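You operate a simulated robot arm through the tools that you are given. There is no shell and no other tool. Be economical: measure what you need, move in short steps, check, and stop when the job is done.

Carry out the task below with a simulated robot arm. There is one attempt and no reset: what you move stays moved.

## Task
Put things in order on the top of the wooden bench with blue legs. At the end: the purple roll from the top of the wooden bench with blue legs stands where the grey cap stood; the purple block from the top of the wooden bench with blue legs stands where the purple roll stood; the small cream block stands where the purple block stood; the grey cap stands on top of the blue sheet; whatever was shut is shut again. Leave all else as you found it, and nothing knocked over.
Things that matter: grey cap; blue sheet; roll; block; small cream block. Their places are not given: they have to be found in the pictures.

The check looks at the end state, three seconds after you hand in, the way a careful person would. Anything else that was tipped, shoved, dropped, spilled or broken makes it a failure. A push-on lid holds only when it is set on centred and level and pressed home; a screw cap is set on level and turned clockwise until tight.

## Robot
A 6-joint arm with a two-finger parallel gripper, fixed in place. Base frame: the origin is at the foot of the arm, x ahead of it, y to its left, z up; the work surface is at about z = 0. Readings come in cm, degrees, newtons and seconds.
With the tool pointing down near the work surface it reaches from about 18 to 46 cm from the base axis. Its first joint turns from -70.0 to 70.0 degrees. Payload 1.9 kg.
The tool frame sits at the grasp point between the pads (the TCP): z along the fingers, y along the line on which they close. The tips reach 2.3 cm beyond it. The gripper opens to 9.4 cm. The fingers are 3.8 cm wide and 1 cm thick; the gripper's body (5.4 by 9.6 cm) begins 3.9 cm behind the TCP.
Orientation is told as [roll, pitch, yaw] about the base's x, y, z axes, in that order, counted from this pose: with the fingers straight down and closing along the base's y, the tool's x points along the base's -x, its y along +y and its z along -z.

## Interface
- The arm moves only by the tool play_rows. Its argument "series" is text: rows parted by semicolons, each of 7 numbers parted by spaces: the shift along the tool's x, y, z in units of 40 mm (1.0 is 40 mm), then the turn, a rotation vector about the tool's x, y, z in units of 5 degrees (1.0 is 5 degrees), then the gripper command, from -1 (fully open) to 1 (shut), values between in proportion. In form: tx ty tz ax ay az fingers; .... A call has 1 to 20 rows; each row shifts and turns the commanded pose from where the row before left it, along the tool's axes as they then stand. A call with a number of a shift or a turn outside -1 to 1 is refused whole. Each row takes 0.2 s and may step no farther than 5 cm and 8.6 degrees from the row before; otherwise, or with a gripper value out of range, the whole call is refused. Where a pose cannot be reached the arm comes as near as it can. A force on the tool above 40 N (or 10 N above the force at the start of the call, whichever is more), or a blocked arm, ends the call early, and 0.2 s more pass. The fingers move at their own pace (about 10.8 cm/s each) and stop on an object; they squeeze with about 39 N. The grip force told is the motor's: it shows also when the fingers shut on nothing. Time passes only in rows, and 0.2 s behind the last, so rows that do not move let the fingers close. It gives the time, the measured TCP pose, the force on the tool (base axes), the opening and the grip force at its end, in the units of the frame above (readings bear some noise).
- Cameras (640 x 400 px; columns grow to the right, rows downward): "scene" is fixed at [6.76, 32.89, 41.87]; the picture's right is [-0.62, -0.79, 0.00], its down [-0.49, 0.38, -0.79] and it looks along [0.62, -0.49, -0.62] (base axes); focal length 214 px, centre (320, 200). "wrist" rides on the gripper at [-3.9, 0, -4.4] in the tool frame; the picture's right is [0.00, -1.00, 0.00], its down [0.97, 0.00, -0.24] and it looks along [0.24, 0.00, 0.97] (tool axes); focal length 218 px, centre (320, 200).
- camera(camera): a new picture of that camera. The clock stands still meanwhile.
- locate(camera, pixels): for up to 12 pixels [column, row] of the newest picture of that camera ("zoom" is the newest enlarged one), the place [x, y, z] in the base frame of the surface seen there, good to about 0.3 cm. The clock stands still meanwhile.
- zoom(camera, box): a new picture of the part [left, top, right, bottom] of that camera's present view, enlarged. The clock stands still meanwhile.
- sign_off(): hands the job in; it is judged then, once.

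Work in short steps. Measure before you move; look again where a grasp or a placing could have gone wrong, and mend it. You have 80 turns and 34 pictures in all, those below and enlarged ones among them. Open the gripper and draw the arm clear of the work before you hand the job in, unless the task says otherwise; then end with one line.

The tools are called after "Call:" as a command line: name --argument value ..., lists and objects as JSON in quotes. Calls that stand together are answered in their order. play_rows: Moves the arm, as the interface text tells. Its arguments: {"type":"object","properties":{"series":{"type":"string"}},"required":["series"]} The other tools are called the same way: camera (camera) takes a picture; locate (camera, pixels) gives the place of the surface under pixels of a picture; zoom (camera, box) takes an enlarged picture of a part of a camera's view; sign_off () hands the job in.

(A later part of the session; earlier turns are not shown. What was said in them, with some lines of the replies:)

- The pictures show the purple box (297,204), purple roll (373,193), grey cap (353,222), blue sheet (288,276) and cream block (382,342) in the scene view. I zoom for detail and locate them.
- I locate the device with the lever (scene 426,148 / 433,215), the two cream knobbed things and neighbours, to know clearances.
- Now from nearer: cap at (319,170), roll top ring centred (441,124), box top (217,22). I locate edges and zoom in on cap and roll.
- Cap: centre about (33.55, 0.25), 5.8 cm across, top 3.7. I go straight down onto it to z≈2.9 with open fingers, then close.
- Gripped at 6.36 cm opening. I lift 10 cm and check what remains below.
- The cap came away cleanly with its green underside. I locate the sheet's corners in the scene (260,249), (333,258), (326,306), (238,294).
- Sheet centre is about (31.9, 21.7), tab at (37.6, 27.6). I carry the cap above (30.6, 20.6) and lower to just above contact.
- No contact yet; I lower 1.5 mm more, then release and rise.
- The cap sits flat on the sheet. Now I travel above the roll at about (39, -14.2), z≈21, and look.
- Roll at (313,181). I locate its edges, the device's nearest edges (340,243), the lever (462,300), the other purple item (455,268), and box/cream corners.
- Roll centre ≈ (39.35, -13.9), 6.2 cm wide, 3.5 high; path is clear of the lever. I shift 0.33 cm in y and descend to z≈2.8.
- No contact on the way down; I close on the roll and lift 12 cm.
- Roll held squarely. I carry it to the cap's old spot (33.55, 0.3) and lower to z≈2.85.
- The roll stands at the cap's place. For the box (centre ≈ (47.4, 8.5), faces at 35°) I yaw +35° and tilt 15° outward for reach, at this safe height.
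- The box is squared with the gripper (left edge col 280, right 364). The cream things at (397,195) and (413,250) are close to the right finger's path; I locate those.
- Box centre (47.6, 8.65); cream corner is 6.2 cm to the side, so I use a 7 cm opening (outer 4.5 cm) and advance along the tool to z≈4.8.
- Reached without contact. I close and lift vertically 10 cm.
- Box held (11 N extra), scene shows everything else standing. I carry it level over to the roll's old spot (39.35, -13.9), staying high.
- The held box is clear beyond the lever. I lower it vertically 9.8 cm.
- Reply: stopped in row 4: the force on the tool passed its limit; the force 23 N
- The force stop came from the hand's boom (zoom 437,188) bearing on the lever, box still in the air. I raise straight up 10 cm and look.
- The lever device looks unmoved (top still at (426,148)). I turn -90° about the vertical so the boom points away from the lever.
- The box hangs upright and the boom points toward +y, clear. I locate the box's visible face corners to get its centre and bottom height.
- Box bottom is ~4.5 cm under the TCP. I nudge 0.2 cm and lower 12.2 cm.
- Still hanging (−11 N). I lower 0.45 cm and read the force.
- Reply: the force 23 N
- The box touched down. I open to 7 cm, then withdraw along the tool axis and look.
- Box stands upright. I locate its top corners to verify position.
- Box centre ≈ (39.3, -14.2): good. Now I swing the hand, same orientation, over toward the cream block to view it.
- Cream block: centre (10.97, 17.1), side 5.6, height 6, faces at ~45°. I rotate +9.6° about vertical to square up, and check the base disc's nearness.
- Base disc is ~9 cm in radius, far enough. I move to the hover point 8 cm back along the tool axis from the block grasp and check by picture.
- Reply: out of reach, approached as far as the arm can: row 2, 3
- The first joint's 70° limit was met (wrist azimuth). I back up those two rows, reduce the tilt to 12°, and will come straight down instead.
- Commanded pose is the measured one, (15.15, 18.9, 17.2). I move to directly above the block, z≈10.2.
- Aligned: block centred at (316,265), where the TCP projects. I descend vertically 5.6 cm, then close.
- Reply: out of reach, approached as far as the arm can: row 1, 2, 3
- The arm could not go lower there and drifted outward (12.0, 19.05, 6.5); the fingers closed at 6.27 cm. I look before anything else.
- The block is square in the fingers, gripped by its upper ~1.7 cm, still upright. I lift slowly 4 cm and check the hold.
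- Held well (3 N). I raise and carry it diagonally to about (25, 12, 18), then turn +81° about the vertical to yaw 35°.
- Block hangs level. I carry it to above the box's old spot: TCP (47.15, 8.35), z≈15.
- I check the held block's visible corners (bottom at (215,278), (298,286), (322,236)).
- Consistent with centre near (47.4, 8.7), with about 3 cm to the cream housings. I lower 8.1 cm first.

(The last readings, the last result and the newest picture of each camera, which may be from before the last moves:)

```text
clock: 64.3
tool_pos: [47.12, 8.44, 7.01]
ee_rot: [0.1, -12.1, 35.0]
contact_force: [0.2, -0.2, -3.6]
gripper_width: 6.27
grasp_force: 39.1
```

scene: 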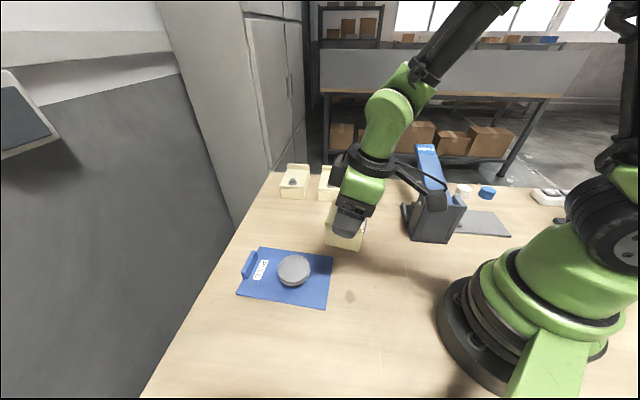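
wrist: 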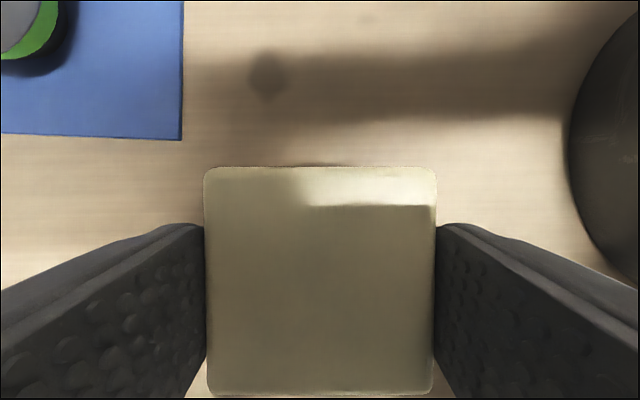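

Call:
play_rows --series "0.0103 0 0.0489 0 0 0 1; 0 0 0 0 0 0 1"

Call:
play_rows --series "0.0052 0 0.0245 0 0 0 1; 0 0 0 0 0 0 1"

Call:
play_rows --series "0.0052 0 0.0245 0 0 0 1; 0 0 0 0 0 0 1"

```text
clock: 64.9
tool_pos: [47.17, 8.49, 6.92]
ee_rot: [0.1, -12.2, 34.9]
contact_force: [0.2, -0.5, -2.9]
gripper_width: 6.28
grasp_force: 39.3
```

```text
clock: 65.5
tool_pos: [47.25, 8.32, 6.69]
ee_rot: [0.2, -12.2, 35.1]
contact_force: [-0.9, 0.7, -3.6]
gripper_width: 6.28
grasp_force: 39.2
```

```text
clock: 66.1
tool_pos: [47.21, 8.48, 6.61]
ee_rot: [0.1, -12.3, 35.0]
contact_force: [0.8, -0.4, -3.6]
gripper_width: 6.26
grasp_force: 38.4
```

Still −3.6 N (hanging); I continue in 1 mm steps.

Call:
play_rows --series "0.0052 0 0.0245 0 0 0 1; 0 0 0 0 0 0 1"

Call:
play_rows --series "0.0052 0 0.0245 0 0 0 1; 0 0 0 0 0 0 1"

```text
clock: 66.7
tool_pos: [47.17, 8.43, 6.55]
ee_rot: [0.1, -12.2, 35.0]
contact_force: [0.3, 0.2, -3.7]
gripper_width: 6.27
grasp_force: 39.0
```

```text
clock: 67.3
tool_pos: [47.23, 8.35, 6.58]
ee_rot: [-0.1, -12.2, 35.0]
contact_force: [-7.0, -1.7, 12.7]
gripper_width: 6.24
grasp_force: 38.8
```

Contact made. I open to 7.6 cm and withdraw along the tool axis, then look.

Call:
play_rows --series "0 0 0 0 0 0 -0.4; 0 0 0 0 0 0 -0.62; 0 0 0 0 0 0 -0.62"

Call:
play_rows --series "0 0 -0.3 0 0 0 -0.62; 0 0 -0.6 0 0 0 -0.62; 0 0 -0.8 0 0 0 -0.62; 0 0 -0.8 0 0 0 -0.62; 0 0 0 0 0 0 -0.62"

Call:
camera --camera "wrist"

```text
clock: 68.1
tool_pos: [47.1, 8.39, 6.39]
ee_rot: [0.1, -12.3, 34.9]
contact_force: [-0.1, 0.5, -0.3]
gripper_width: 7.6
grasp_force: 0.1
```

```text
clock: 69.3
tool_pos: [45.53, 6.92, 16.17]
ee_rot: [0.1, -12.2, 35.1]
contact_force: [-0.2, -0.2, 0.6]
gripper_width: 7.58
grasp_force: 0.0
```

```text
5 pictures are left
```

wrist: 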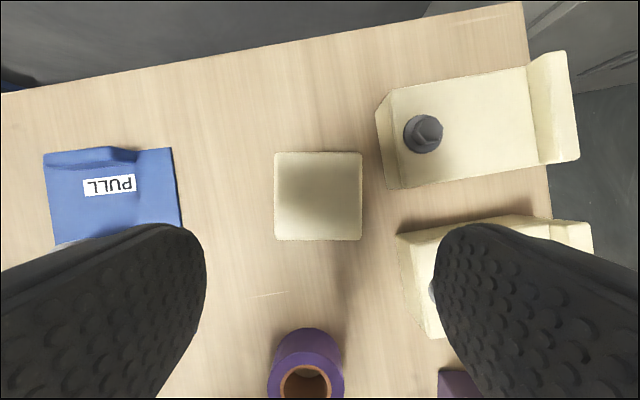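

Call:
locate --camera "wrist" --pixels '[[278, 155], [359, 155], [358, 237], [277, 237], [318, 196]]'

Call:
play_rows --series "0.5 0 -0.7 0 0 0 -0.8; 0.5 0 -0.7 0 0 0 -0.8; 0.5 0 -0.7 0 0 0 -0.8; 0.5 0 -0.5 0 0 0 -1; 0.5 0 0 0 0 0 -1; 0 0 0 0 0 0 -1"

Call:
camera --camera "scene"

```text
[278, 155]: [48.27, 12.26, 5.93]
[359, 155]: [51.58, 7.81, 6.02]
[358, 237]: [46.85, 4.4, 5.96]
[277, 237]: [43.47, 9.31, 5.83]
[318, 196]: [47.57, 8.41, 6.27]
```

```text
clock: 70.7
tool_pos: [35.37, 0.19, 24.17]
ee_rot: [0.1, -12.3, 35.1]
contact_force: [0.1, 0.1, 0.6]
gripper_width: 9.4
grasp_force: 0.0
```

```text
4 pictures are left
```

scene: 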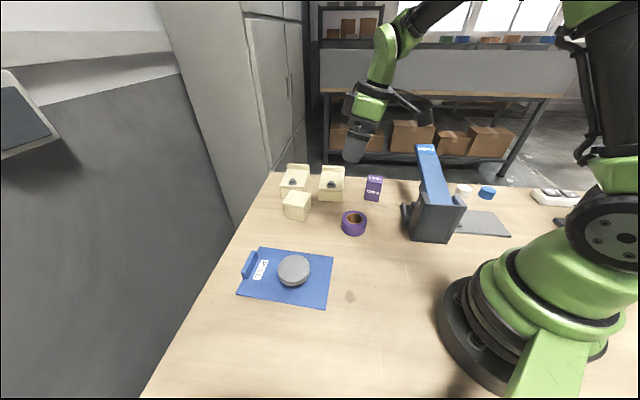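

The cream block is at (47.5, 8.45), and all four items are in place. The rest of the bench looks unchanged, and the arm is clear with the gripper open, so I hand in.

Call:
sign_off

```text
The job is handed in.
```

I handed the job in with all four things in their new places and nothing knocked over. The purple roll stands where the grey cap was, the purple block where the roll was, and the small cream block where the purple block was. The grey cap is on the blue sheet. On the way, part of the hand pressed briefly on the blue lever, but the last picture shows the lever where it was.
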